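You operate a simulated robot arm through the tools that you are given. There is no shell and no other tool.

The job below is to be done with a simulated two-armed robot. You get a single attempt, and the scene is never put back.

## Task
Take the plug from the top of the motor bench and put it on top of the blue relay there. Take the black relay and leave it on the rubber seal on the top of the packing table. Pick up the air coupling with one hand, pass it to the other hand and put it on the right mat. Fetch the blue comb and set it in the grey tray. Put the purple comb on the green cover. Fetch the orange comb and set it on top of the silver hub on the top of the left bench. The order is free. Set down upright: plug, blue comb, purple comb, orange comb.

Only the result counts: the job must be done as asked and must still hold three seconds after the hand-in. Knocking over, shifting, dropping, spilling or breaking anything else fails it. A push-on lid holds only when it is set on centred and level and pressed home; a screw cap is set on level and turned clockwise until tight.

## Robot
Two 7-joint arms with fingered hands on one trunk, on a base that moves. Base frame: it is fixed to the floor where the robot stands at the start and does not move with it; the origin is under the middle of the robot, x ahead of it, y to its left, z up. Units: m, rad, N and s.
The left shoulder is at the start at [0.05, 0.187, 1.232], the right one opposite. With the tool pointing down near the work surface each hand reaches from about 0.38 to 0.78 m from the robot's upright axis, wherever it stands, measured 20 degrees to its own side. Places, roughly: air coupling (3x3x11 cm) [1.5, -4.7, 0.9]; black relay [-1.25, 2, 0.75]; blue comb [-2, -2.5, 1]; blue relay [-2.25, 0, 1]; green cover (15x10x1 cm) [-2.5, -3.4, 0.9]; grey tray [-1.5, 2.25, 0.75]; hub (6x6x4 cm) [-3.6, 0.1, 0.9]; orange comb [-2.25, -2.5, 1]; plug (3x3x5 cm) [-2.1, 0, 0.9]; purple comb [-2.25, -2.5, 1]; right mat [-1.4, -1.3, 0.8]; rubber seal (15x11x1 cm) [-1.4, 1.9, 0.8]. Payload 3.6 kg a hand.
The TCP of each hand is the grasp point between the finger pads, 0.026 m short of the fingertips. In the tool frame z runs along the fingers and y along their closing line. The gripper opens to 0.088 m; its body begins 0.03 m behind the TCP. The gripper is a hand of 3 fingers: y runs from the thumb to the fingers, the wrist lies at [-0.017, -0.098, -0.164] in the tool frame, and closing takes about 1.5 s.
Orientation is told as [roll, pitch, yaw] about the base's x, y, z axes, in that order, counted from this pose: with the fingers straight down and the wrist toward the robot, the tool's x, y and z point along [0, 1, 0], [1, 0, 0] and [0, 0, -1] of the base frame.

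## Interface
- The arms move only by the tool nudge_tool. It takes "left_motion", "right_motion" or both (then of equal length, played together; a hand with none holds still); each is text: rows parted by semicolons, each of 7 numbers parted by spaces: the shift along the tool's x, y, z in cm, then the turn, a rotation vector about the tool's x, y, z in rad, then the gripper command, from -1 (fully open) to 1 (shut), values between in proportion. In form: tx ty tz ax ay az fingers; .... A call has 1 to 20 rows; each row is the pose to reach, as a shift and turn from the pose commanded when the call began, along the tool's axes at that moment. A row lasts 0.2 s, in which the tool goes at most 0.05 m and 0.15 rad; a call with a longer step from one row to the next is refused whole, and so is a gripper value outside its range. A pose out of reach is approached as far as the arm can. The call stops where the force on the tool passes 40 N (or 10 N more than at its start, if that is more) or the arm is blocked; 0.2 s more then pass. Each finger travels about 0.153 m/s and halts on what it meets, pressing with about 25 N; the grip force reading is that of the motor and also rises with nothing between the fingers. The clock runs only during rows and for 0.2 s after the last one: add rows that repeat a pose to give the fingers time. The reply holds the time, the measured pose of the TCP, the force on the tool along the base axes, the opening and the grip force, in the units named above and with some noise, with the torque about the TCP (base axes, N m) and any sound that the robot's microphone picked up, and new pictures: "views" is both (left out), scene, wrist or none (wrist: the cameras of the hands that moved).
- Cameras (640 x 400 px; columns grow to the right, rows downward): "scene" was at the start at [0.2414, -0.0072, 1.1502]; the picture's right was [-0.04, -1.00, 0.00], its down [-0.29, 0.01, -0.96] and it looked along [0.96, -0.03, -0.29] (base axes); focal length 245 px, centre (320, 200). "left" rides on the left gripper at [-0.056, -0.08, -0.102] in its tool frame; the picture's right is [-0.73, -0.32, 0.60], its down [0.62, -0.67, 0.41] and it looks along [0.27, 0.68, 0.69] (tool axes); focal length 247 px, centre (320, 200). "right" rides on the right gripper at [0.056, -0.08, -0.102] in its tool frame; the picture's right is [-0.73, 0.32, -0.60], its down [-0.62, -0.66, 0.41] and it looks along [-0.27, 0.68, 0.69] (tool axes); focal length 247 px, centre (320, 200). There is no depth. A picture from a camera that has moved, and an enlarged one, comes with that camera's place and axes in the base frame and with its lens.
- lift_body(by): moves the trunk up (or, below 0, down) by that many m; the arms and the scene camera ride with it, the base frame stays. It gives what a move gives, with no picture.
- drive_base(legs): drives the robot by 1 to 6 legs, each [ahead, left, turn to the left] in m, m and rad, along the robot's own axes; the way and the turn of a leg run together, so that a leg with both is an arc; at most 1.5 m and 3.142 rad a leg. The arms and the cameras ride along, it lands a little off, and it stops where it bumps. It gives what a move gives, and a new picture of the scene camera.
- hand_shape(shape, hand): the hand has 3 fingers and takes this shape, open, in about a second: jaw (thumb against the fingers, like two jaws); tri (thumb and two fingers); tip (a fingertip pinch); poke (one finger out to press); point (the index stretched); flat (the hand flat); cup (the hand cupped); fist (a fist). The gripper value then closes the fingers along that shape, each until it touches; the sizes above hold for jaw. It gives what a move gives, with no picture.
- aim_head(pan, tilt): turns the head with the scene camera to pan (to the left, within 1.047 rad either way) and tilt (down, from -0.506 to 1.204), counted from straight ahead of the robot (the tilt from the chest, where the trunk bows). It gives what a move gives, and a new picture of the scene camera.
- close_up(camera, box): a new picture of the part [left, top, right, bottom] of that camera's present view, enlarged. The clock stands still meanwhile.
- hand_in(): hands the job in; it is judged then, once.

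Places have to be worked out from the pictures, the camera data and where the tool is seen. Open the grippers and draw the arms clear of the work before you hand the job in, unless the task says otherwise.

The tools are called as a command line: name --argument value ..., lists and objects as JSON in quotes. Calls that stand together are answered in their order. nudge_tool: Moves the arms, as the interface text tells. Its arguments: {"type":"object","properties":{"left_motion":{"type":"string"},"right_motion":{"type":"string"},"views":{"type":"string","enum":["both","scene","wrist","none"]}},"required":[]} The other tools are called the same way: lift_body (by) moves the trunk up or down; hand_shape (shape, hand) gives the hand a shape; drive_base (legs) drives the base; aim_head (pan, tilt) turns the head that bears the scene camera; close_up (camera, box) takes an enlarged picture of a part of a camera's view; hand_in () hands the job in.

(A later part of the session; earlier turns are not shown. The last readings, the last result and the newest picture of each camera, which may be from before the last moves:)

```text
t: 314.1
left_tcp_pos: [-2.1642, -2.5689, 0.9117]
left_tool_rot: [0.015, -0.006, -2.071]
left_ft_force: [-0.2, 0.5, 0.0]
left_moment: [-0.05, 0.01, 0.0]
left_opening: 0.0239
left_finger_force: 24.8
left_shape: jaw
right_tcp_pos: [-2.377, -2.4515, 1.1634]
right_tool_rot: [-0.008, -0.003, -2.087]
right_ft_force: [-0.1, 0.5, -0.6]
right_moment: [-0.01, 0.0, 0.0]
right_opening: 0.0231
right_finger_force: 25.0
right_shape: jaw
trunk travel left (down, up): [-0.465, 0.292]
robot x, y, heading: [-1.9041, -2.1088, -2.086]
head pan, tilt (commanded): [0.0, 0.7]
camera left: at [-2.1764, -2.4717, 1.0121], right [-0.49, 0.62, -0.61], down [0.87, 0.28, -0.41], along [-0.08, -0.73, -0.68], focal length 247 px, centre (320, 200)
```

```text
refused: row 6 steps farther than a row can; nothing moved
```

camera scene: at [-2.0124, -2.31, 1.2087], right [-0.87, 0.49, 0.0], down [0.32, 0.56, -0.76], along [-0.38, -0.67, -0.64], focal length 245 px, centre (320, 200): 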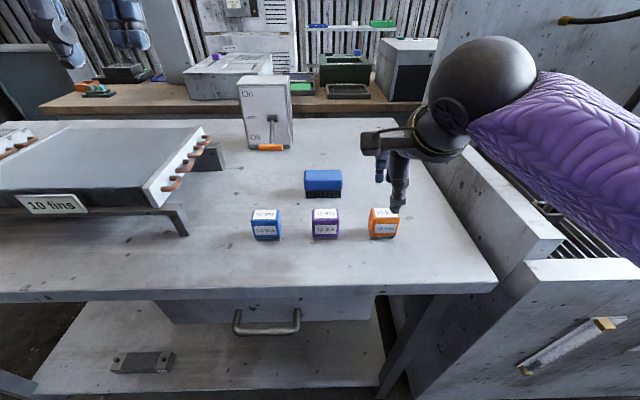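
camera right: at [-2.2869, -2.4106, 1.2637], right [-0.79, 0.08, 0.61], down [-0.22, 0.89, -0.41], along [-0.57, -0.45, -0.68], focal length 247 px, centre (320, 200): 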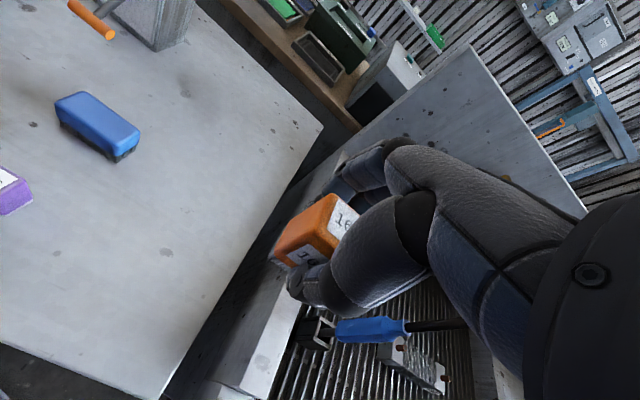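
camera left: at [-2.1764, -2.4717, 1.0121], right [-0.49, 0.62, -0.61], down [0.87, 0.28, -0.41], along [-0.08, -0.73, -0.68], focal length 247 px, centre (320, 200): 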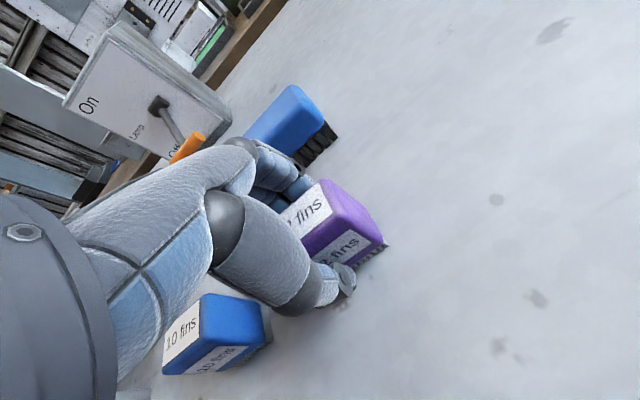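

nudge_tool --left_motion "0 0 -2 0 0 0 1; 0 0 -6 0 0 0 1; 0 0 -10.5 0 0 0 1; 0 0 -15 0 0 0 1; 2 0 -19 0 0 0 1; 5 -0.5 -22 0 0 0 1; 9 -1 -24 0 0 0 1; 13 -1.5 -25 0 0 0 1; 17 -2 -25 0 0 0 1; 18 -2 -25 0 0 0 1" --views "both"

```text
t: 316.3
left_tcp_pos: [-2.004, -2.628, 1.1638]
left_tool_rot: [-0.002, -0.001, -2.077]
left_ft_force: [0.7, -0.2, -0.2]
left_moment: [-0.01, 0.02, -0.02]
left_opening: 0.0238
left_finger_force: 24.7
left_shape: jaw
right_tcp_pos: [-2.3779, -2.4513, 1.1631]
right_tool_rot: [-0.008, -0.001, -2.087]
right_ft_force: [-0.4, -1.1, -1.2]
right_moment: [0.02, -0.02, 0.0]
right_opening: 0.0234
right_finger_force: 25.0
right_shape: jaw
trunk travel left (down, up): [-0.465, 0.292]
robot x, y, heading: [-1.9032, -2.1109, -2.086]
head pan, tilt (commanded): [0.0, 0.7]
camera scene: at [-2.0129, -2.3099, 1.2086], right [-0.87, 0.49, 0.0], down [0.32, 0.56, -0.76], along [-0.38, -0.67, -0.64], focal length 245 px, centre (320, 200)
camera left: at [-2.0129, -2.532, 1.2649], right [-0.49, 0.64, -0.6], down [0.87, 0.28, -0.41], along [-0.09, -0.72, -0.69], focal length 247 px, centre (320, 200)
```

scene: 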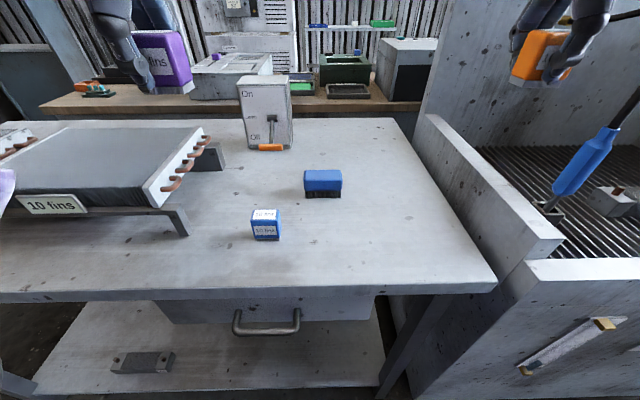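
left: 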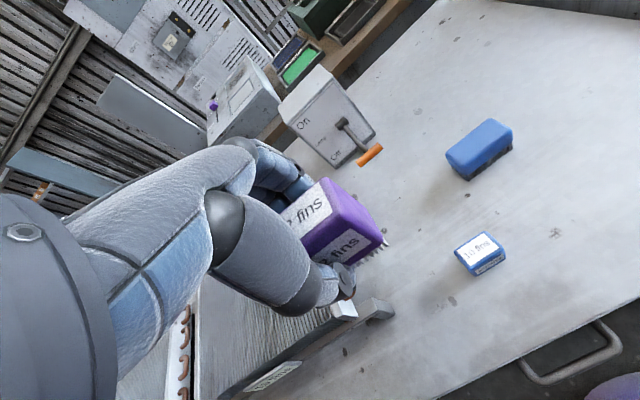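

Both combs are held. I back off and turn right to look along the aisle towards the far end.

drive_base --legs '[[-0.25, 0, 0], [0, 0, -1.571]]'

aim_head --pan 0 --tilt 0.3

aim_head --pan -0.6 --tilt 0.4

```text
t: 321.9
left_tcp_pos: [-2.2966, -1.7957, 1.1638]
left_tool_rot: [-0.001, -0.001, 2.643]
left_ft_force: [-0.4, 0.4, -1.7]
left_moment: [-0.02, 0.02, -0.03]
left_opening: 0.0237
left_finger_force: 24.6
left_shape: jaw
right_tcp_pos: [-2.1211, -1.4198, 1.1637]
right_tool_rot: [-0.009, -0.001, 2.632]
right_ft_force: [0.3, 0.4, 0.3]
right_moment: [-0.02, -0.03, 0.01]
right_opening: 0.0231
right_finger_force: 25.0
right_shape: jaw
trunk travel left (down, up): [-0.465, 0.292]
robot x, y, heading: [-1.7797, -1.8925, 2.632]
head pan, tilt (commanded): [0.0, 0.7]
camera scene: at [-1.9725, -1.7859, 1.2086], right [0.49, 0.87, 0.0], down [0.56, -0.31, -0.76], along [-0.67, 0.37, -0.64], focal length 245 px, centre (320, 200)
```

scene: 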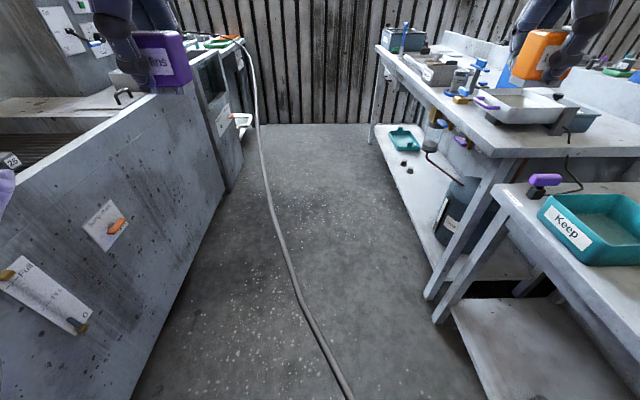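

```text
t: 322.8
left_tcp_pos: [-2.2963, -1.7962, 1.1638]
left_tool_rot: [0.001, 0.0, 2.642]
left_ft_force: [0.1, 0.0, -0.1]
left_moment: [0.0, 0.02, 0.02]
left_opening: 0.0233
left_finger_force: 24.9
left_shape: jaw
right_tcp_pos: [-2.1197, -1.4194, 1.1633]
right_tool_rot: [-0.01, -0.002, 2.632]
right_ft_force: [-0.5, -0.2, -0.3]
right_moment: [0.02, -0.02, 0.0]
right_opening: 0.0228
right_finger_force: 25.0
right_shape: jaw
trunk travel left (down, up): [-0.465, 0.292]
robot x, y, heading: [-1.7764, -1.8913, 2.627]
head pan, tilt (commanded): [0.0, 0.3]
camera scene: at [-1.9799, -1.7819, 1.2447], right [0.49, 0.87, 0.0], down [0.26, -0.14, -0.95], along [-0.83, 0.47, -0.3], focal length 245 px, centre (320, 200)
```

scene: 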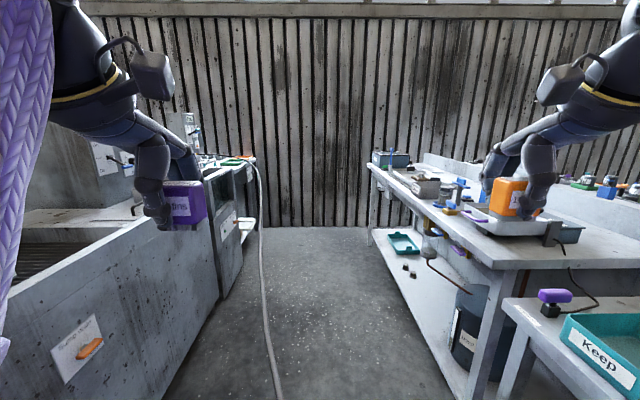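

```text
t: 323.8
left_tcp_pos: [-2.2963, -1.7967, 1.163]
left_tool_rot: [-0.001, -0.001, 2.639]
left_ft_force: [-0.2, 0.2, -1.2]
left_moment: [-0.04, -0.01, 0.01]
left_opening: 0.0235
left_finger_force: 25.0
left_shape: jaw
right_tcp_pos: [-2.12, -1.4194, 1.1626]
right_tool_rot: [-0.006, -0.003, 2.632]
right_ft_force: [0.9, 0.2, -0.8]
right_moment: [0.03, -0.02, 0.02]
right_opening: 0.023
right_finger_force: 24.7
right_shape: jaw
trunk travel left (down, up): [-0.465, 0.292]
robot x, y, heading: [-1.7742, -1.8901, 2.631]
head pan, tilt (commanded): [-0.6, 0.4]
camera scene: at [-1.9397, -1.7445, 1.2355], right [0.9, 0.45, 0.0], down [0.17, -0.35, -0.92], along [-0.41, 0.82, -0.39], focal length 245 px, centre (320, 200)
```

scene: 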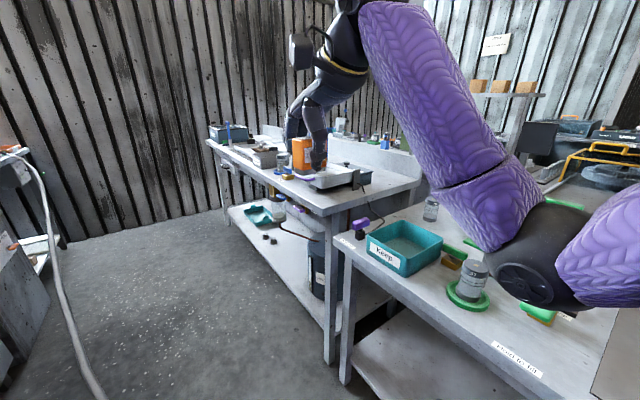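

The hose lies along the floor, with no effect on the base. I zoom in on the far bench to find the silver hub, and check the mat as well.

close_up --camera "scene" --box '[200, 110, 440, 230]'

aim_head --pan -1.04 --tilt 0.7

```text
2.67 times, centred on (320, 170) of scene
camera zoom: at [-1.9397, -1.7445, 1.2355], right [0.9, 0.45, 0.0], down [0.17, -0.35, -0.92], along [-0.41, 0.82, -0.39], focal length 654 px, centre (320, 280)
```

zoom: 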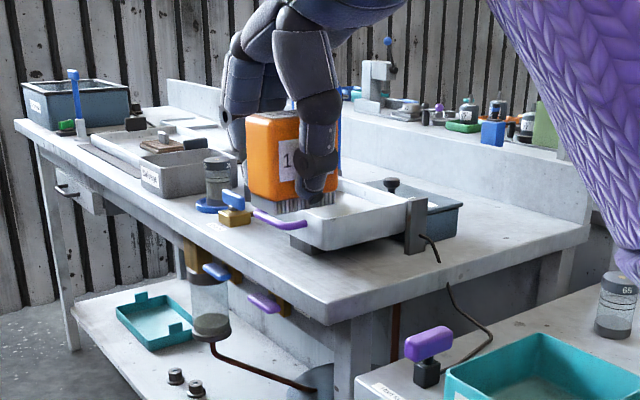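

```text
t: 324.7
left_tcp_pos: [-2.2963, -1.7955, 1.163]
left_tool_rot: [-0.001, -0.001, 2.64]
left_ft_force: [-0.2, -0.7, -0.8]
left_moment: [0.02, 0.02, 0.01]
left_opening: 0.0234
left_finger_force: 24.9
left_shape: jaw
right_tcp_pos: [-2.1196, -1.42, 1.1629]
right_tool_rot: [-0.009, -0.002, 2.632]
right_ft_force: [0.1, -0.7, -0.5]
right_moment: [-0.02, 0.0, -0.04]
right_opening: 0.0232
right_finger_force: 25.0
right_shape: jaw
trunk travel left (down, up): [-0.465, 0.292]
robot x, y, heading: [-1.7768, -1.8922, 2.634]
head pan, tilt (commanded): [-1.04, 0.7]
camera scene: at [-1.9002, -1.7425, 1.2087], right [1.0, 0.02, 0.0], down [0.01, -0.64, -0.77], along [-0.02, 0.77, -0.64], focal length 245 px, centre (320, 200)
```

scene: 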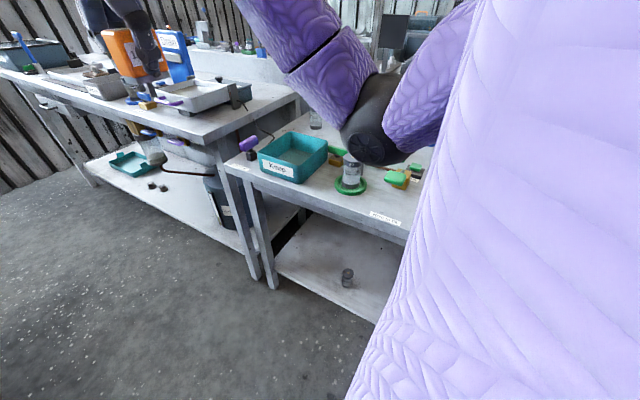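

I drive down the aisle to the far end of the left bench and turn to face it.

aim_head --pan 0 --tilt 0.5

drive_base --legs '[[1.1, 0, 0], [1.0, 0, 0], [0, 0, -1.571]]'

```text
t: 326.0
left_tcp_pos: [-2.2966, -1.796, 1.1646]
left_tool_rot: [0.0, -0.001, 2.641]
left_ft_force: [-0.5, -1.1, -1.2]
left_moment: [0.0, 0.03, -0.01]
left_opening: 0.0235
left_finger_force: 25.0
left_shape: jaw
right_tcp_pos: [-2.1201, -1.4182, 1.1633]
right_tool_rot: [-0.008, -0.002, 2.631]
right_ft_force: [-0.4, -0.2, -0.1]
right_moment: [-0.02, -0.01, 0.0]
right_opening: 0.0229
right_finger_force: 25.0
right_shape: jaw
trunk travel left (down, up): [-0.465, 0.292]
robot x, y, heading: [-1.78, -1.8915, 2.634]
head pan, tilt (commanded): [0.0, 0.499]
camera scene: at [-1.9778, -1.783, 1.2263], right [0.49, 0.87, 0.0], down [0.42, -0.23, -0.88], along [-0.77, 0.43, -0.48], focal length 245 px, centre (320, 200)
```

scene: 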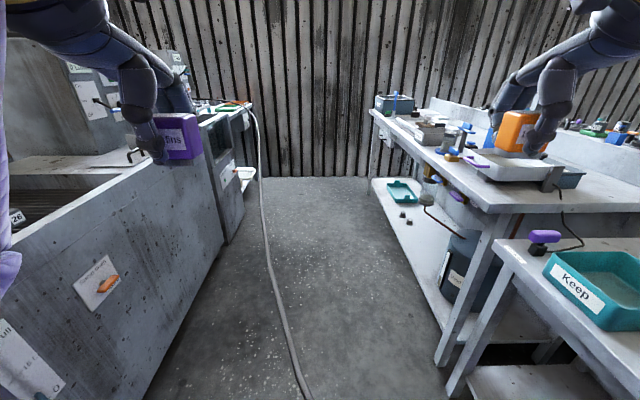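

```text
t: 340.3
left_tcp_pos: [-3.5015, -0.3492, 1.1637]
left_tool_rot: [-0.001, 0.001, 1.038]
left_ft_force: [-0.3, 0.6, 0.0]
left_moment: [-0.04, -0.03, 0.02]
left_opening: 0.0234
left_finger_force: 25.0
left_shape: jaw
right_tcp_pos: [-3.1304, -0.5367, 1.1634]
right_tool_rot: [-0.007, -0.002, 1.031]
right_ft_force: [0.4, -0.4, 0.0]
right_moment: [0.0, 0.03, -0.01]
right_opening: 0.0227
right_finger_force: 24.7
right_shape: jaw
trunk travel left (down, up): [-0.465, 0.292]
robot x, y, heading: [-3.6115, -0.8664, 1.03]
head pan, tilt (commanded): [0.0, 0.499]
camera scene: at [-3.4946, -0.6712, 1.2264], right [0.86, -0.52, 0.0], down [-0.25, -0.41, -0.88], along [0.45, 0.75, -0.48], focal length 245 px, centre (320, 200)
```

scene: 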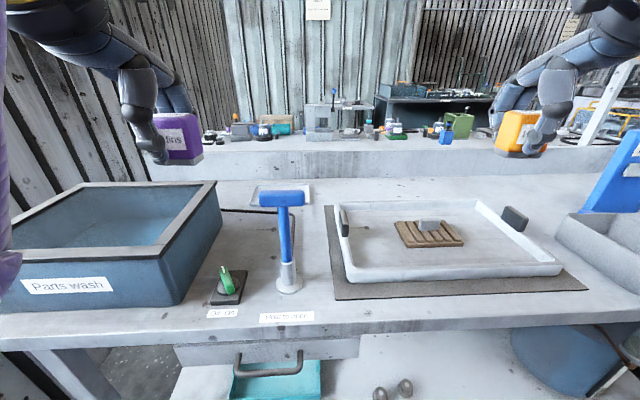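

I see the left bench: a parts-wash bin, a tool, and a tray. I zoom in to look for the silver hub.

close_up --camera "scene" --box '[0, 140, 340, 340]'

close_up --camera "scene" --box '[320, 160, 640, 340]'

close_up --camera "left" --box '[0, 0, 640, 400]'

close_up --camera "right" --box '[0, 0, 640, 400]'

```text
1.88 times, centred on (170, 240) of scene
camera zoom: at [-3.4946, -0.6712, 1.2264], right [0.86, -0.52, 0.0], down [-0.25, -0.41, -0.88], along [0.45, 0.75, -0.48], focal length 462 px, centre (602, 125)
```

zoom: 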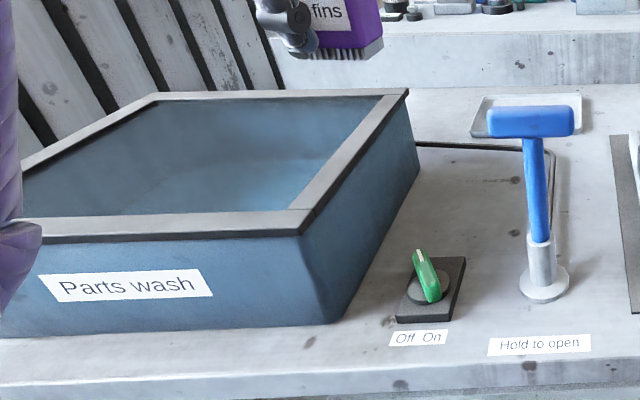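

```text
2.00 times, centred on (480, 250) of scene
camera zoom: at [-3.4946, -0.6712, 1.2264], right [0.86, -0.52, 0.0], down [-0.25, -0.41, -0.88], along [0.45, 0.75, -0.48], focal length 490 px, centre (0, 100)
```

zoom: 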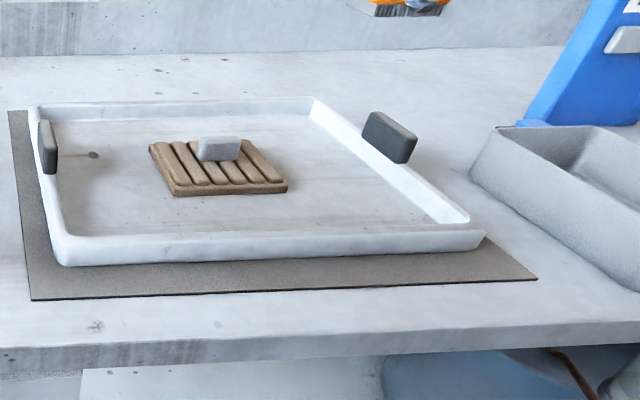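

```text
1.00 times, centred on (320, 200) of left (not enlarged: the box is as wide or as high as the picture)
camera zoom: at [-3.4951, -0.4475, 1.2646], right [0.47, -0.65, -0.6], down [-0.88, -0.26, -0.41], along [0.11, 0.72, -0.69], focal length 247 px, centre (320, 200)
```

zoom: 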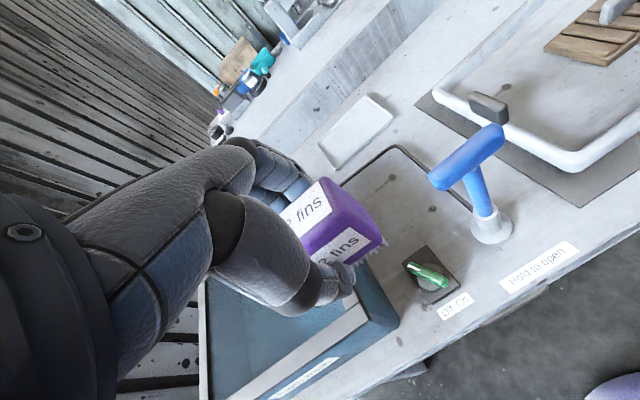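

```text
1.00 times, centred on (320, 200) of right (not enlarged: the box is as wide or as high as the picture)
camera zoom: at [-3.221, -0.5772, 1.2633], right [0.79, -0.1, 0.61], down [0.2, -0.89, -0.41], along [0.58, 0.44, -0.68], focal length 247 px, centre (320, 200)
```

zoom: 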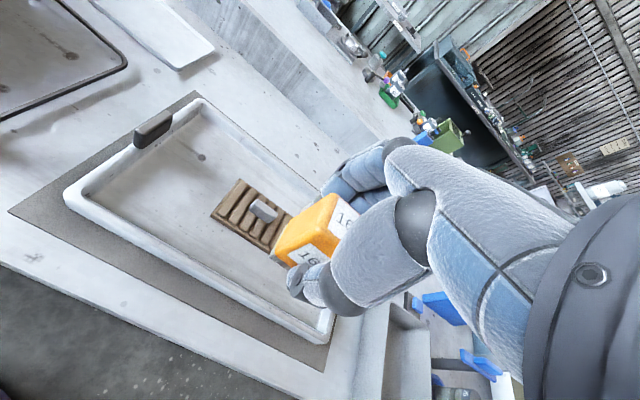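

No hub is in view; by its given place it must stand right behind the parts-wash bin. I shift left and closer, and raise the trunk to look over the bin.

lift_body --by 0.15

drive_base --legs '[[0.1, 0.3, 0.03]]'

aim_head --pan 0.2 --tilt 0.7

```text
t: 342.1
left_tcp_pos: [-3.5023, -0.349, 1.3135]
left_tool_rot: [0.0, 0.002, 1.037]
left_ft_force: [0.8, 0.2, -1.2]
left_moment: [0.0, -0.02, 0.02]
left_opening: 0.0229
left_finger_force: 24.8
left_shape: jaw
right_tcp_pos: [-3.1313, -0.5364, 1.3131]
right_tool_rot: [-0.01, -0.002, 1.03]
right_ft_force: [0.1, -0.3, -0.8]
right_moment: [0.01, -0.01, 0.01]
right_opening: 0.0227
right_finger_force: 24.8
right_shape: jaw
trunk travel left (down, up): [-0.615, 0.142]
robot x, y, heading: [-3.6122, -0.8642, 1.03]
head pan, tilt (commanded): [0.0, 0.499]
```

```text
t: 344.2
left_tcp_pos: [-3.7296, -0.1071, 1.315]
left_tool_rot: [0.0, 0.001, 1.069]
left_ft_force: [0.6, 1.0, -1.1]
left_moment: [0.02, -0.02, -0.01]
left_opening: 0.0234
left_finger_force: 25.2
left_shape: jaw
right_tcp_pos: [-3.3547, -0.2823, 1.3136]
right_tool_rot: [-0.009, -0.002, 1.063]
right_ft_force: [0.0, -0.2, -0.3]
right_moment: [-0.02, -0.02, -0.02]
right_opening: 0.0232
right_finger_force: 24.9
right_shape: jaw
trunk travel left (down, up): [-0.615, 0.142]
robot x, y, heading: [-3.8239, -0.6255, 1.056]
head pan, tilt (commanded): [0.0, 0.499]
camera scene: at [-3.716, -0.4343, 1.3803], right [0.87, -0.49, 0.0], down [-0.23, -0.42, -0.88], along [0.43, 0.77, -0.48], focal length 245 px, centre (320, 200)
```

scene: 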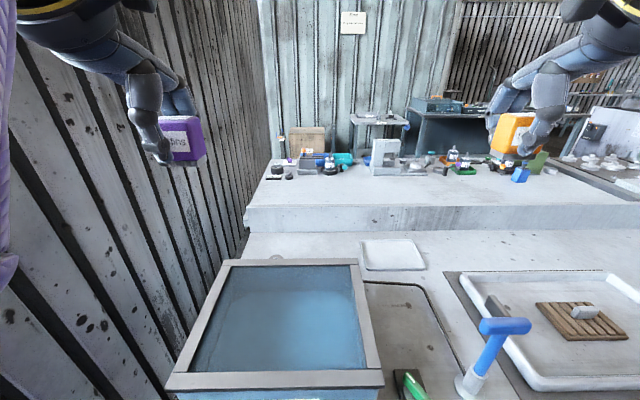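

```text
t: 344.9
left_tcp_pos: [-3.7295, -0.1071, 1.3139]
left_tool_rot: [0.001, 0.001, 1.07]
left_ft_force: [0.2, -0.7, -0.3]
left_moment: [-0.02, 0.01, -0.02]
left_opening: 0.0237
left_finger_force: 25.3
left_shape: jaw
right_tcp_pos: [-3.3542, -0.2835, 1.3134]
right_tool_rot: [-0.009, -0.003, 1.063]
right_ft_force: [0.4, 0.0, -1.2]
right_moment: [0.0, -0.01, 0.0]
right_opening: 0.0231
right_finger_force: 24.7
right_shape: jaw
trunk travel left (down, up): [-0.615, 0.142]
robot x, y, heading: [-3.8253, -0.6248, 1.058]
head pan, tilt (commanded): [0.201, 0.7]
camera scene: at [-3.7341, -0.4332, 1.3627], right [0.95, -0.3, 0.0], down [-0.2, -0.61, -0.77], along [0.23, 0.73, -0.64], focal length 245 px, centre (320, 200)
```

scene: 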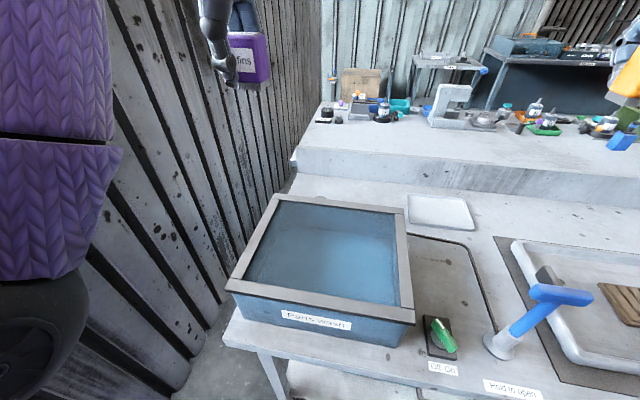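

I zoom in on the strip behind the bin.

close_up --camera "scene" --box '[240, 150, 480, 300]'

close_up --camera "left" --box '[0, 0, 640, 400]'

```text
2.67 times, centred on (360, 225) of scene
camera zoom: at [-3.7341, -0.4332, 1.3627], right [0.95, -0.3, 0.0], down [-0.2, -0.61, -0.77], along [0.23, 0.73, -0.64], focal length 654 px, centre (213, 133)
```

zoom: 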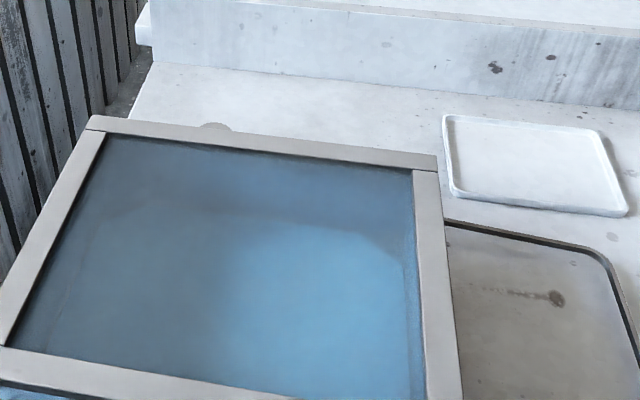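

```text
1.00 times, centred on (320, 200) of left (not enlarged: the box is as wide or as high as the picture)
camera zoom: at [-3.7201, -0.2055, 1.4146], right [0.49, -0.63, -0.6], down [-0.87, -0.28, -0.41], along [0.09, 0.72, -0.69], focal length 247 px, centre (320, 200)
```

zoom: 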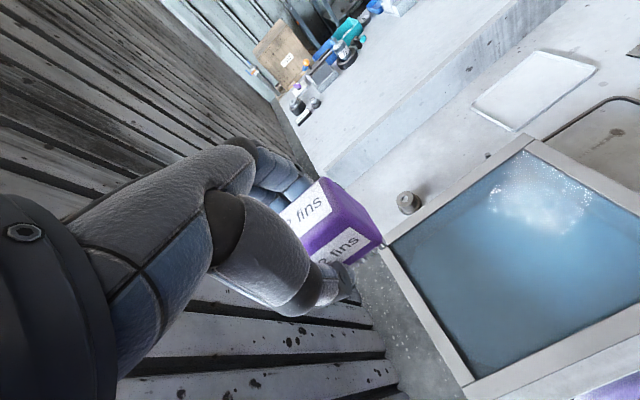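

The hub stands behind the bin at about (-3.58, 0.074). I zoom the left camera on it.

close_up --camera "left" --box '[370, 170, 450, 230]'

```text
6.67 times, centred on (410, 200) of left
camera zoom: at [-3.7201, -0.2055, 1.4146], right [0.49, -0.63, -0.6], down [-0.87, -0.28, -0.41], along [0.09, 0.72, -0.69], focal length 1646 px, centre (-280, 200)
```

zoom: 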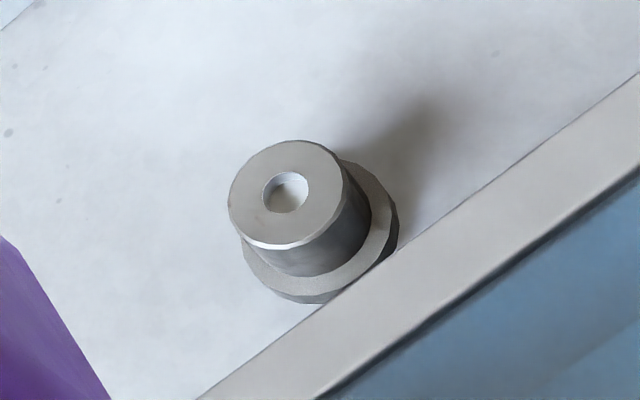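

The hub's flat top is about 4 cm wide, centred near (-3.573, 0.083). For the right hand to reach it over the bin I turn the robot left by 0.6 rad.

drive_base --legs '[[0, 0, 0.6]]'

aim_head --pan -0.4 --tilt 0.7

close_up --camera "right" --box '[0, 0, 640, 400]'

```text
t: 346.9
left_tcp_pos: [-4.0382, -0.1435, 1.314]
left_tool_rot: [-0.001, 0.0, 1.667]
left_ft_force: [0.7, 0.1, -1.3]
left_moment: [0.04, -0.03, -0.04]
left_opening: 0.0232
left_finger_force: 24.7
left_shape: jaw
right_tcp_pos: [-3.6266, -0.0759, 1.312]
right_tool_rot: [-0.009, -0.002, 1.659]
right_ft_force: [0.1, 0.0, -0.3]
right_moment: [0.04, -0.01, -0.01]
right_opening: 0.0231
right_finger_force: 25.2
right_shape: jaw
trunk travel left (down, up): [-0.615, 0.142]
robot x, y, heading: [-3.8259, -0.6276, 1.657]
head pan, tilt (commanded): [0.201, 0.7]
camera scene: at [-3.8602, -0.4165, 1.3626], right [0.96, 0.29, 0.0], down [0.18, -0.62, -0.76], along [-0.22, 0.73, -0.64], focal length 245 px, centre (320, 200)
```

scene: 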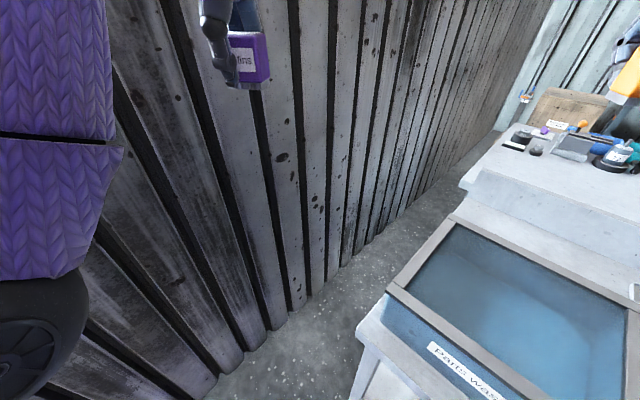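

```text
t: 347.9
left_tcp_pos: [-4.0376, -0.1438, 1.3133]
left_tool_rot: [0.002, 0.0, 1.67]
left_ft_force: [0.8, 0.0, -0.4]
left_moment: [0.01, 0.0, 0.02]
left_opening: 0.0236
left_finger_force: 25.0
left_shape: jaw
right_tcp_pos: [-3.6272, -0.0773, 1.313]
right_tool_rot: [-0.007, -0.001, 1.66]
right_ft_force: [0.0, -0.7, -0.6]
right_moment: [-0.03, 0.03, -0.03]
right_opening: 0.0228
right_finger_force: 25.3
right_shape: jaw
trunk travel left (down, up): [-0.615, 0.142]
robot x, y, heading: [-3.8273, -0.623, 1.659]
head pan, tilt (commanded): [-0.4, 0.7]
camera scene: at [-3.81, -0.417, 1.3626], right [0.95, -0.31, 0.0], down [-0.2, -0.61, -0.76], along [0.23, 0.73, -0.64], focal length 245 px, centre (320, 200)
```

scene: 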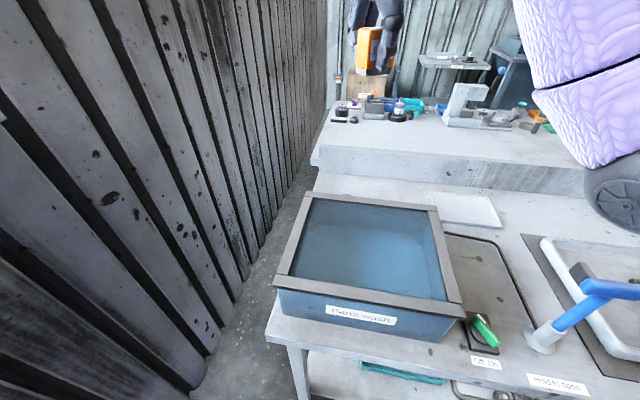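

```text
1.00 times, centred on (320, 200) of right (not enlarged: the box is as wide or as high as the picture)
camera zoom: at [-3.677, -0.1627, 1.4133], right [0.7, 0.38, 0.61], down [0.68, -0.61, -0.41], along [0.21, 0.7, -0.68], focal length 247 px, centre (320, 200)
```

zoom: 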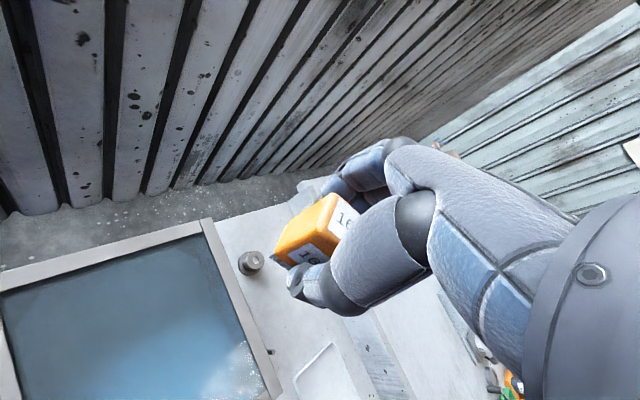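

The right camera sees the hub beyond the held comb. I zoom in to fix its centre.

close_up --camera "right" --box '[210, 230, 290, 290]'

```text
6.67 times, centred on (250, 260) of right
camera zoom: at [-3.677, -0.1627, 1.4133], right [0.7, 0.38, 0.61], down [0.68, -0.61, -0.41], along [0.21, 0.7, -0.68], focal length 1646 px, centre (787, -200)
```

zoom: 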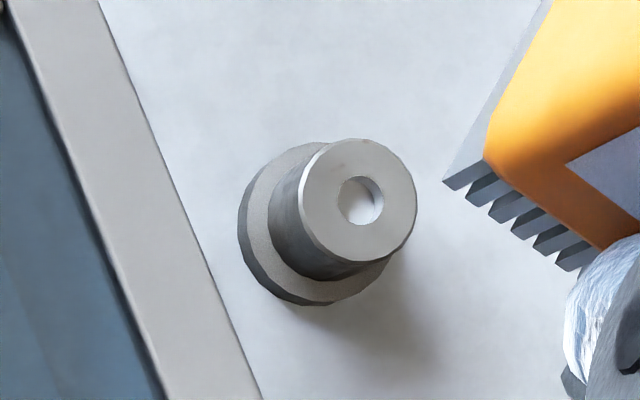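

Hub centre fixed at (-3.575, 0.080). I carry the comb over it at the present height, then lower the trunk.

nudge_tool --right_motion "-1.6 3.8 0 0 0 0 1; -3.3 7.6 0 0 0 0 1; -4.9 11.4 0 0 0 0 1; -6.6 15.2 0 0 0 0 1; -6.6 15.2 0 0 0 0 1" --views "wrist"

lift_body --by -0.25

close_up --camera "right" --box '[120, 150, 440, 350]'

```text
t: 349.1
left_tcp_pos: [-4.0374, -0.1455, 1.3146]
left_tool_rot: [0.0, 0.0, 1.666]
left_ft_force: [-0.7, -0.6, 0.2]
left_moment: [-0.01, 0.02, -0.03]
left_opening: 0.0232
left_finger_force: 25.5
left_shape: jaw
right_tcp_pos: [-3.5741, 0.0794, 1.3139]
right_tool_rot: [-0.008, -0.003, 1.661]
right_ft_force: [-0.3, -0.3, -0.3]
right_moment: [0.03, 0.0, -0.06]
right_opening: 0.0229
right_finger_force: 25.1
right_shape: jaw
trunk travel left (down, up): [-0.615, 0.142]
robot x, y, heading: [-3.825, -0.6243, 1.66]
head pan, tilt (commanded): [-0.4, 0.7]
camera right: at [-3.6234, -0.0054, 1.4145], right [0.7, 0.38, 0.61], down [0.68, -0.6, -0.41], along [0.21, 0.7, -0.68], focal length 247 px, centre (320, 200)
```

right: 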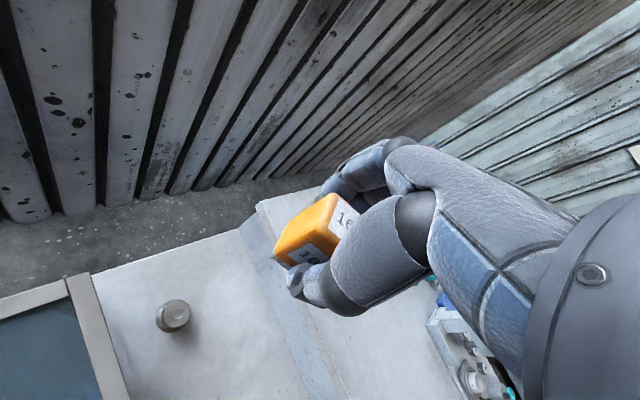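

```text
t: 351.7
left_tcp_pos: [-4.0376, -0.1438, 1.0648]
left_tool_rot: [0.001, 0.001, 1.668]
left_ft_force: [-0.1, -0.3, -0.5]
left_moment: [-0.02, -0.01, 0.01]
left_opening: 0.0235
left_finger_force: 24.7
left_shape: jaw
right_tcp_pos: [-3.5744, 0.08, 1.0657]
right_tool_rot: [-0.009, 0.0, 1.661]
right_ft_force: [-0.3, 0.0, 0.1]
right_moment: [0.0, 0.02, 0.04]
right_opening: 0.0228
right_finger_force: 25.4
right_shape: jaw
trunk travel left (down, up): [-0.365, 0.392]
robot x, y, heading: [-3.8285, -0.6267, 1.66]
head pan, tilt (commanded): [-0.4, 0.7]
```

```text
2.00 times, centred on (280, 250) of right
camera zoom: at [-3.6245, -0.0058, 1.1646], right [0.7, 0.38, 0.61], down [0.68, -0.61, -0.41], along [0.21, 0.7, -0.68], focal length 494 px, centre (400, 100)
```

zoom: 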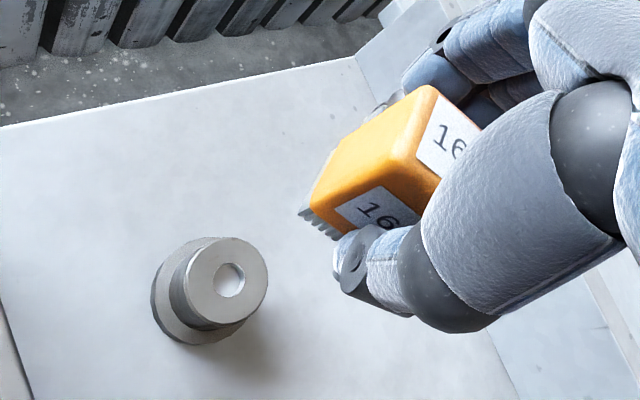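

Comb and hub are aligned within a few millimetres. I descend 10 cm, then feel for contact.

nudge_tool --right_motion "0 0 4 0 0 0 1; 0 0 8 0 0 0 1; 0 0 10.2 0 0 0 1; 0 0 10.2 0 0 0 1" --views "wrist"

close_up --camera "right" --box '[200, 170, 392, 290]'

```text
t: 352.7
left_tcp_pos: [-4.0387, -0.1427, 1.0639]
left_tool_rot: [-0.003, 0.001, 1.67]
left_ft_force: [-0.3, -0.1, -1.4]
left_moment: [0.01, 0.03, 0.0]
left_opening: 0.0237
left_finger_force: 24.8
left_shape: jaw
right_tcp_pos: [-3.5746, 0.084, 0.9706]
right_tool_rot: [-0.01, -0.013, 1.659]
right_ft_force: [0.2, -0.1, -2.0]
right_moment: [0.03, -0.02, -0.04]
right_opening: 0.023
right_finger_force: 25.2
right_shape: jaw
trunk travel left (down, up): [-0.365, 0.392]
robot x, y, heading: [-3.8283, -0.627, 1.661]
head pan, tilt (commanded): [-0.4, 0.7]
camera right: at [-3.6247, -0.0026, 1.0696], right [0.7, 0.37, 0.61], down [0.68, -0.6, -0.41], along [0.21, 0.7, -0.68], focal length 247 px, centre (320, 200)
```

right: 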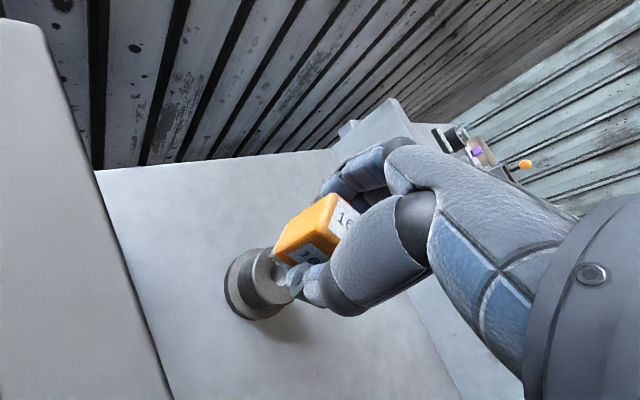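

```text
3.33 times, centred on (296, 230) of right
camera zoom: at [-3.6247, -0.0026, 1.0696], right [0.7, 0.37, 0.61], down [0.68, -0.6, -0.41], along [0.21, 0.7, -0.68], focal length 823 px, centre (400, 100)
```

zoom: 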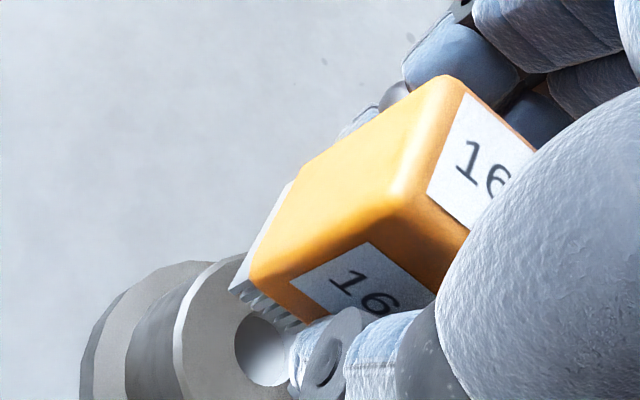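

The hub is now about 4 mm nearer than the hand. I correct that and continue down in steps.

nudge_tool --right_motion "-0.2 -0.4 0.5 0 0 0 1; -0.2 -0.4 1 0 0 0 1; -0.2 -0.4 1 0 0 0 1" --views "none"

close_up --camera "right" --box '[200, 170, 392, 290]'

```text
t: 353.5
left_tcp_pos: [-4.0405, -0.143, 1.0639]
left_tool_rot: [-0.003, 0.002, 1.67]
left_ft_force: [-0.3, -1.0, 0.5]
left_moment: [-0.01, 0.03, 0.03]
left_opening: 0.0231
left_finger_force: 25.1
left_shape: jaw
right_tcp_pos: [-3.5742, 0.0855, 0.9706]
right_tool_rot: [-0.011, -0.029, 1.658]
right_ft_force: [0.5, 0.5, -0.2]
right_moment: [0.0, 0.04, 0.03]
right_opening: 0.023
right_finger_force: 25.2
right_shape: jaw
trunk travel left (down, up): [-0.365, 0.392]
robot x, y, heading: [-3.8234, -0.6287, 1.662]
head pan, tilt (commanded): [-0.4, 0.7]
```

```text
3.33 times, centred on (296, 230) of right
camera zoom: at [-3.6244, -0.0029, 1.0679], right [0.7, 0.36, 0.62], down [0.68, -0.6, -0.42], along [0.21, 0.72, -0.66], focal length 823 px, centre (400, 100)
```

zoom: 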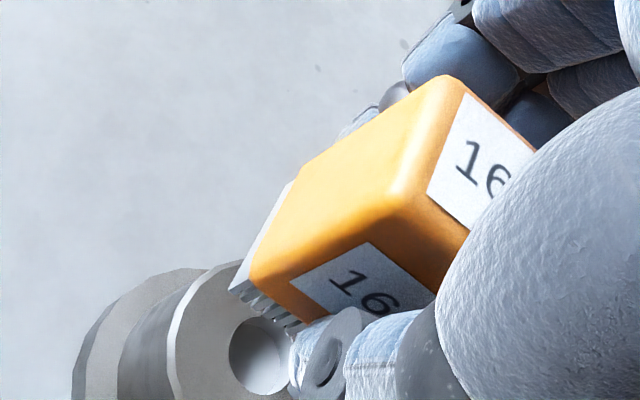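

The arm is not following down: something further up the arm may be touching. I raise the hand 4 cm at once and look.

nudge_tool --right_motion "0 0 -2.5 0 0 0 1; 0 0 -5 0 0 0 1; 0 0 -5 0 0 0 1" --views "scene"

aim_head --pan -0.9 --tilt 0.6

```text
t: 354.3
left_tcp_pos: [-4.038, -0.1454, 1.0634]
left_tool_rot: [-0.001, 0.001, 1.667]
left_ft_force: [0.3, -0.3, -1.5]
left_moment: [0.0, 0.02, 0.02]
left_opening: 0.0233
left_finger_force: 25.4
left_shape: jaw
right_tcp_pos: [-3.5742, 0.0744, 1.0012]
right_tool_rot: [-0.012, 0.0, 1.658]
right_ft_force: [0.2, -0.5, -0.7]
right_moment: [-0.01, -0.01, 0.0]
right_opening: 0.0229
right_finger_force: 25.2
right_shape: jaw
trunk travel left (down, up): [-0.365, 0.392]
robot x, y, heading: [-3.8257, -0.6253, 1.663]
head pan, tilt (commanded): [-0.4, 0.7]
camera scene: at [-3.812, -0.4017, 1.1025], right [0.95, -0.31, 0.0], down [-0.2, -0.61, -0.77], along [0.23, 0.73, -0.64], focal length 245 px, centre (320, 200)
```

scene: 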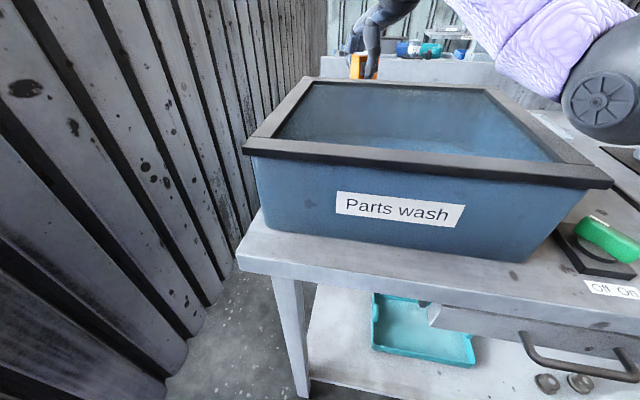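

```text
t: 355.3
left_tcp_pos: [-4.0377, -0.1442, 1.0636]
left_tool_rot: [-0.001, -0.001, 1.667]
left_ft_force: [-0.3, -0.3, -1.0]
left_moment: [0.03, -0.01, 0.01]
left_opening: 0.0234
left_finger_force: 25.4
left_shape: jaw
right_tcp_pos: [-3.5728, 0.0758, 1.0031]
right_tool_rot: [-0.009, -0.002, 1.659]
right_ft_force: [0.5, -0.7, -1.1]
right_moment: [0.02, -0.04, -0.01]
right_opening: 0.0231
right_finger_force: 25.3
right_shape: jaw
trunk travel left (down, up): [-0.365, 0.392]
robot x, y, heading: [-3.8284, -0.6268, 1.66]
head pan, tilt (commanded): [-0.901, 0.6]
camera scene: at [-3.7733, -0.4204, 1.1114], right [0.69, -0.73, 0.0], down [-0.41, -0.39, -0.82], along [0.6, 0.57, -0.57], focal length 245 px, centre (320, 200)
```

scene: 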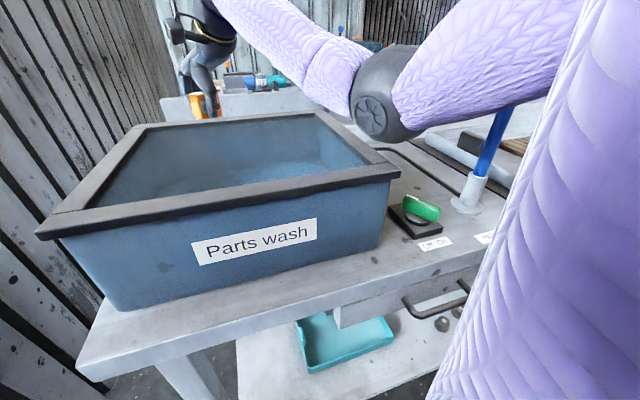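

My right elbow was coming down onto the bin's rim. I raise the trunk 15 cm and move 7 cm closer to the bench so that the elbow stays higher.

lift_body --by 0.15

drive_base --legs '[[0.058, -0.039, 0]]'

close_up --camera "right" --box '[120, 150, 440, 350]'

```text
t: 357.0
left_tcp_pos: [-4.0393, -0.1435, 1.2138]
left_tool_rot: [-0.001, 0.002, 1.669]
left_ft_force: [-0.1, -0.2, -1.1]
left_moment: [0.03, 0.0, 0.0]
left_opening: 0.0236
left_finger_force: 25.0
left_shape: jaw
right_tcp_pos: [-3.5714, 0.0762, 1.1512]
right_tool_rot: [-0.007, -0.003, 1.66]
right_ft_force: [0.5, -0.7, -0.8]
right_moment: [-0.02, -0.02, -0.01]
right_opening: 0.0229
right_finger_force: 25.4
right_shape: jaw
trunk travel left (down, up): [-0.515, 0.242]
robot x, y, heading: [-3.8223, -0.6248, 1.662]
head pan, tilt (commanded): [-0.901, 0.6]
```

```text
t: 358.0
left_tcp_pos: [-4.0023, -0.0821, 1.2121]
left_tool_rot: [0.0, 0.001, 1.668]
left_ft_force: [0.5, 0.2, -1.4]
left_moment: [-0.01, 0.02, -0.01]
left_opening: 0.0235
left_finger_force: 24.9
left_shape: jaw
right_tcp_pos: [-3.5376, 0.1398, 1.151]
right_tool_rot: [-0.007, -0.001, 1.66]
right_ft_force: [0.0, 0.5, -0.6]
right_moment: [-0.03, 0.01, 0.04]
right_opening: 0.0226
right_finger_force: 24.2
right_shape: jaw
trunk travel left (down, up): [-0.515, 0.242]
robot x, y, heading: [-3.7889, -0.563, 1.662]
head pan, tilt (commanded): [-0.901, 0.6]
camera scene: at [-3.7366, -0.3711, 1.2688], right [0.69, -0.73, 0.0], down [-0.41, -0.39, -0.82], along [0.6, 0.57, -0.57], focal length 245 px, centre (320, 200)
```

scene: 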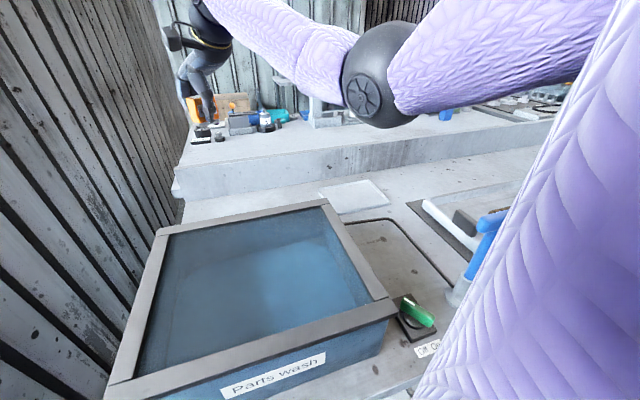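

```text
2.00 times, centred on (280, 250) of right
camera zoom: at [-3.5867, 0.0536, 1.2508], right [0.7, 0.38, 0.6], down [0.68, -0.61, -0.41], along [0.21, 0.7, -0.69], focal length 494 px, centre (400, 100)
```

zoom: 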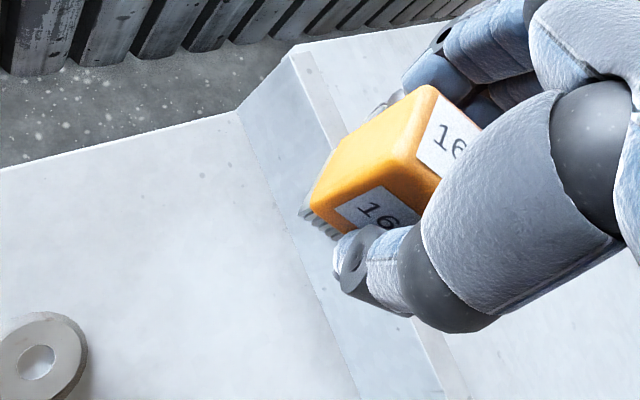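

The hub is 4 cm left and 5.6 cm back of the hand now. I move over it and descend to about z 1.0, watching the elbow.

nudge_tool --right_motion "2.2 -2.8 0 0 0 0 1; 4.4 -5.6 0 0 0 0 1; 4.4 -5.6 4 0 0 0 1; 4.4 -5.6 8 0 0 0 1; 4.4 -5.6 12 0 0 0 1; 4.4 -5.6 15 0 0 0 1; 4.4 -5.6 15 0 0 0 1" --views "both"

close_up --camera "right" --box '[200, 170, 392, 290]'

```text
t: 359.6
left_tcp_pos: [-4.003, -0.0845, 1.2145]
left_tool_rot: [0.001, -0.001, 1.669]
left_ft_force: [-0.1, 0.6, -1.3]
left_moment: [0.03, 0.01, 0.01]
left_opening: 0.0233
left_finger_force: 25.5
left_shape: jaw
right_tcp_pos: [-3.5761, 0.0757, 1.0022]
right_tool_rot: [-0.009, -0.001, 1.66]
right_ft_force: [0.5, 0.6, -0.9]
right_moment: [-0.01, 0.03, -0.02]
right_opening: 0.0229
right_finger_force: 25.4
right_shape: jaw
trunk travel left (down, up): [-0.515, 0.242]
robot x, y, heading: [-3.7863, -0.5669, 1.663]
head pan, tilt (commanded): [-0.901, 0.6]
camera scene: at [-3.7378, -0.3733, 1.2692], right [0.69, -0.73, 0.0], down [-0.41, -0.39, -0.82], along [0.6, 0.57, -0.57], focal length 245 px, centre (320, 200)
camera right: at [-3.6253, -0.0093, 1.1015], right [0.7, 0.38, 0.61], down [0.68, -0.61, -0.41], along [0.21, 0.7, -0.68], focal length 247 px, centre (320, 200)
```

scene: 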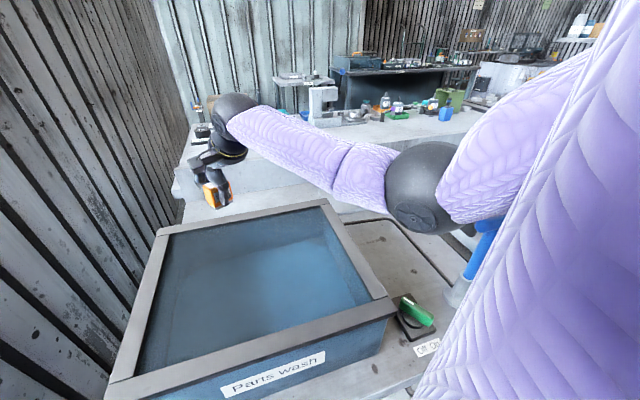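
right: 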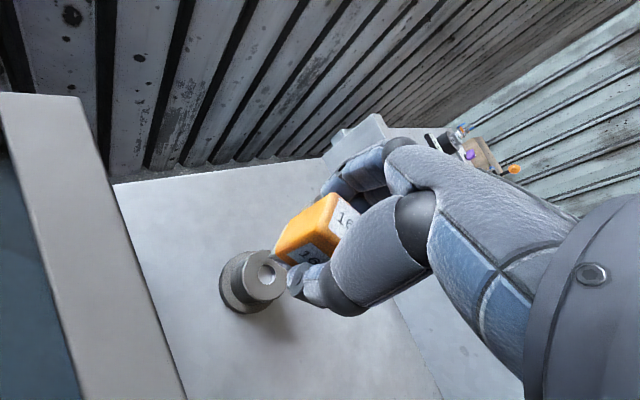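

```text
3.33 times, centred on (296, 230) of right
camera zoom: at [-3.6253, -0.0093, 1.1015], right [0.7, 0.38, 0.61], down [0.68, -0.61, -0.41], along [0.21, 0.7, -0.68], focal length 823 px, centre (400, 100)
```

zoom: 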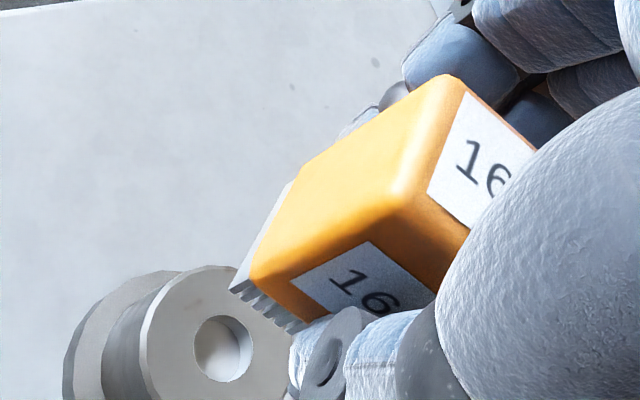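

The elbow is clear now. I correct by 3–4 mm and descend towards contact.

nudge_tool --right_motion "-0.3 0.4 2 0 0 0 1; -0.3 0.4 4 0 0 0 1; -0.3 0.4 4 0 0 0 1" --views "none"

close_up --camera "right" --box '[200, 170, 392, 290]'

close_up --camera "scene" --box '[140, 80, 540, 330]'

```text
t: 360.4
left_tcp_pos: [-4.0034, -0.0836, 1.2132]
left_tool_rot: [0.0, 0.0, 1.669]
left_ft_force: [-0.6, -0.1, -0.9]
left_moment: [0.01, -0.01, 0.0]
left_opening: 0.0233
left_finger_force: 25.0
left_shape: jaw
right_tcp_pos: [-3.5715, 0.0823, 0.9611]
right_tool_rot: [-0.008, -0.002, 1.661]
right_ft_force: [-0.4, -0.4, -1.5]
right_moment: [0.04, -0.01, -0.06]
right_opening: 0.0229
right_finger_force: 25.5
right_shape: jaw
trunk travel left (down, up): [-0.515, 0.242]
robot x, y, heading: [-3.7909, -0.5641, 1.659]
head pan, tilt (commanded): [-0.901, 0.6]
```

```text
3.33 times, centred on (296, 230) of right
camera zoom: at [-3.6216, -0.0035, 1.0619], right [0.7, 0.38, 0.61], down [0.68, -0.61, -0.41], along [0.21, 0.7, -0.68], focal length 823 px, centre (400, 100)
```

zoom: 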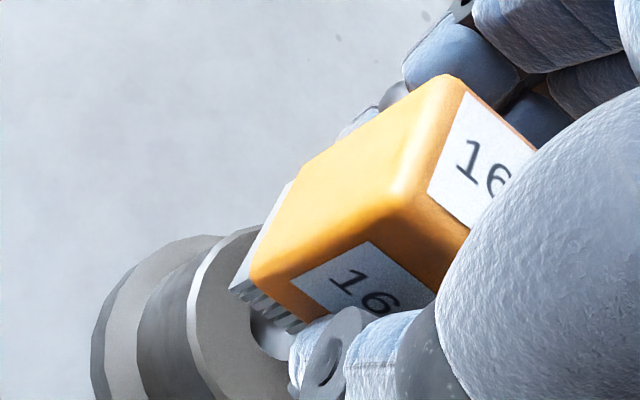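

```text
1.60 times, centred on (340, 205) of scene
camera zoom: at [-3.7377, -0.3732, 1.2692], right [0.69, -0.73, 0.0], down [-0.41, -0.39, -0.82], along [0.6, 0.57, -0.57], focal length 392 px, centre (288, 192)
```

zoom: 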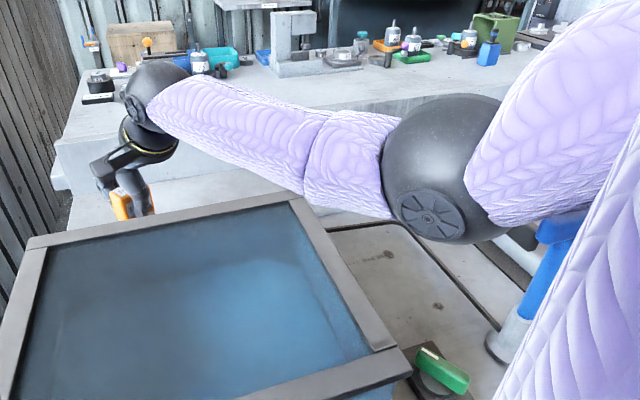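

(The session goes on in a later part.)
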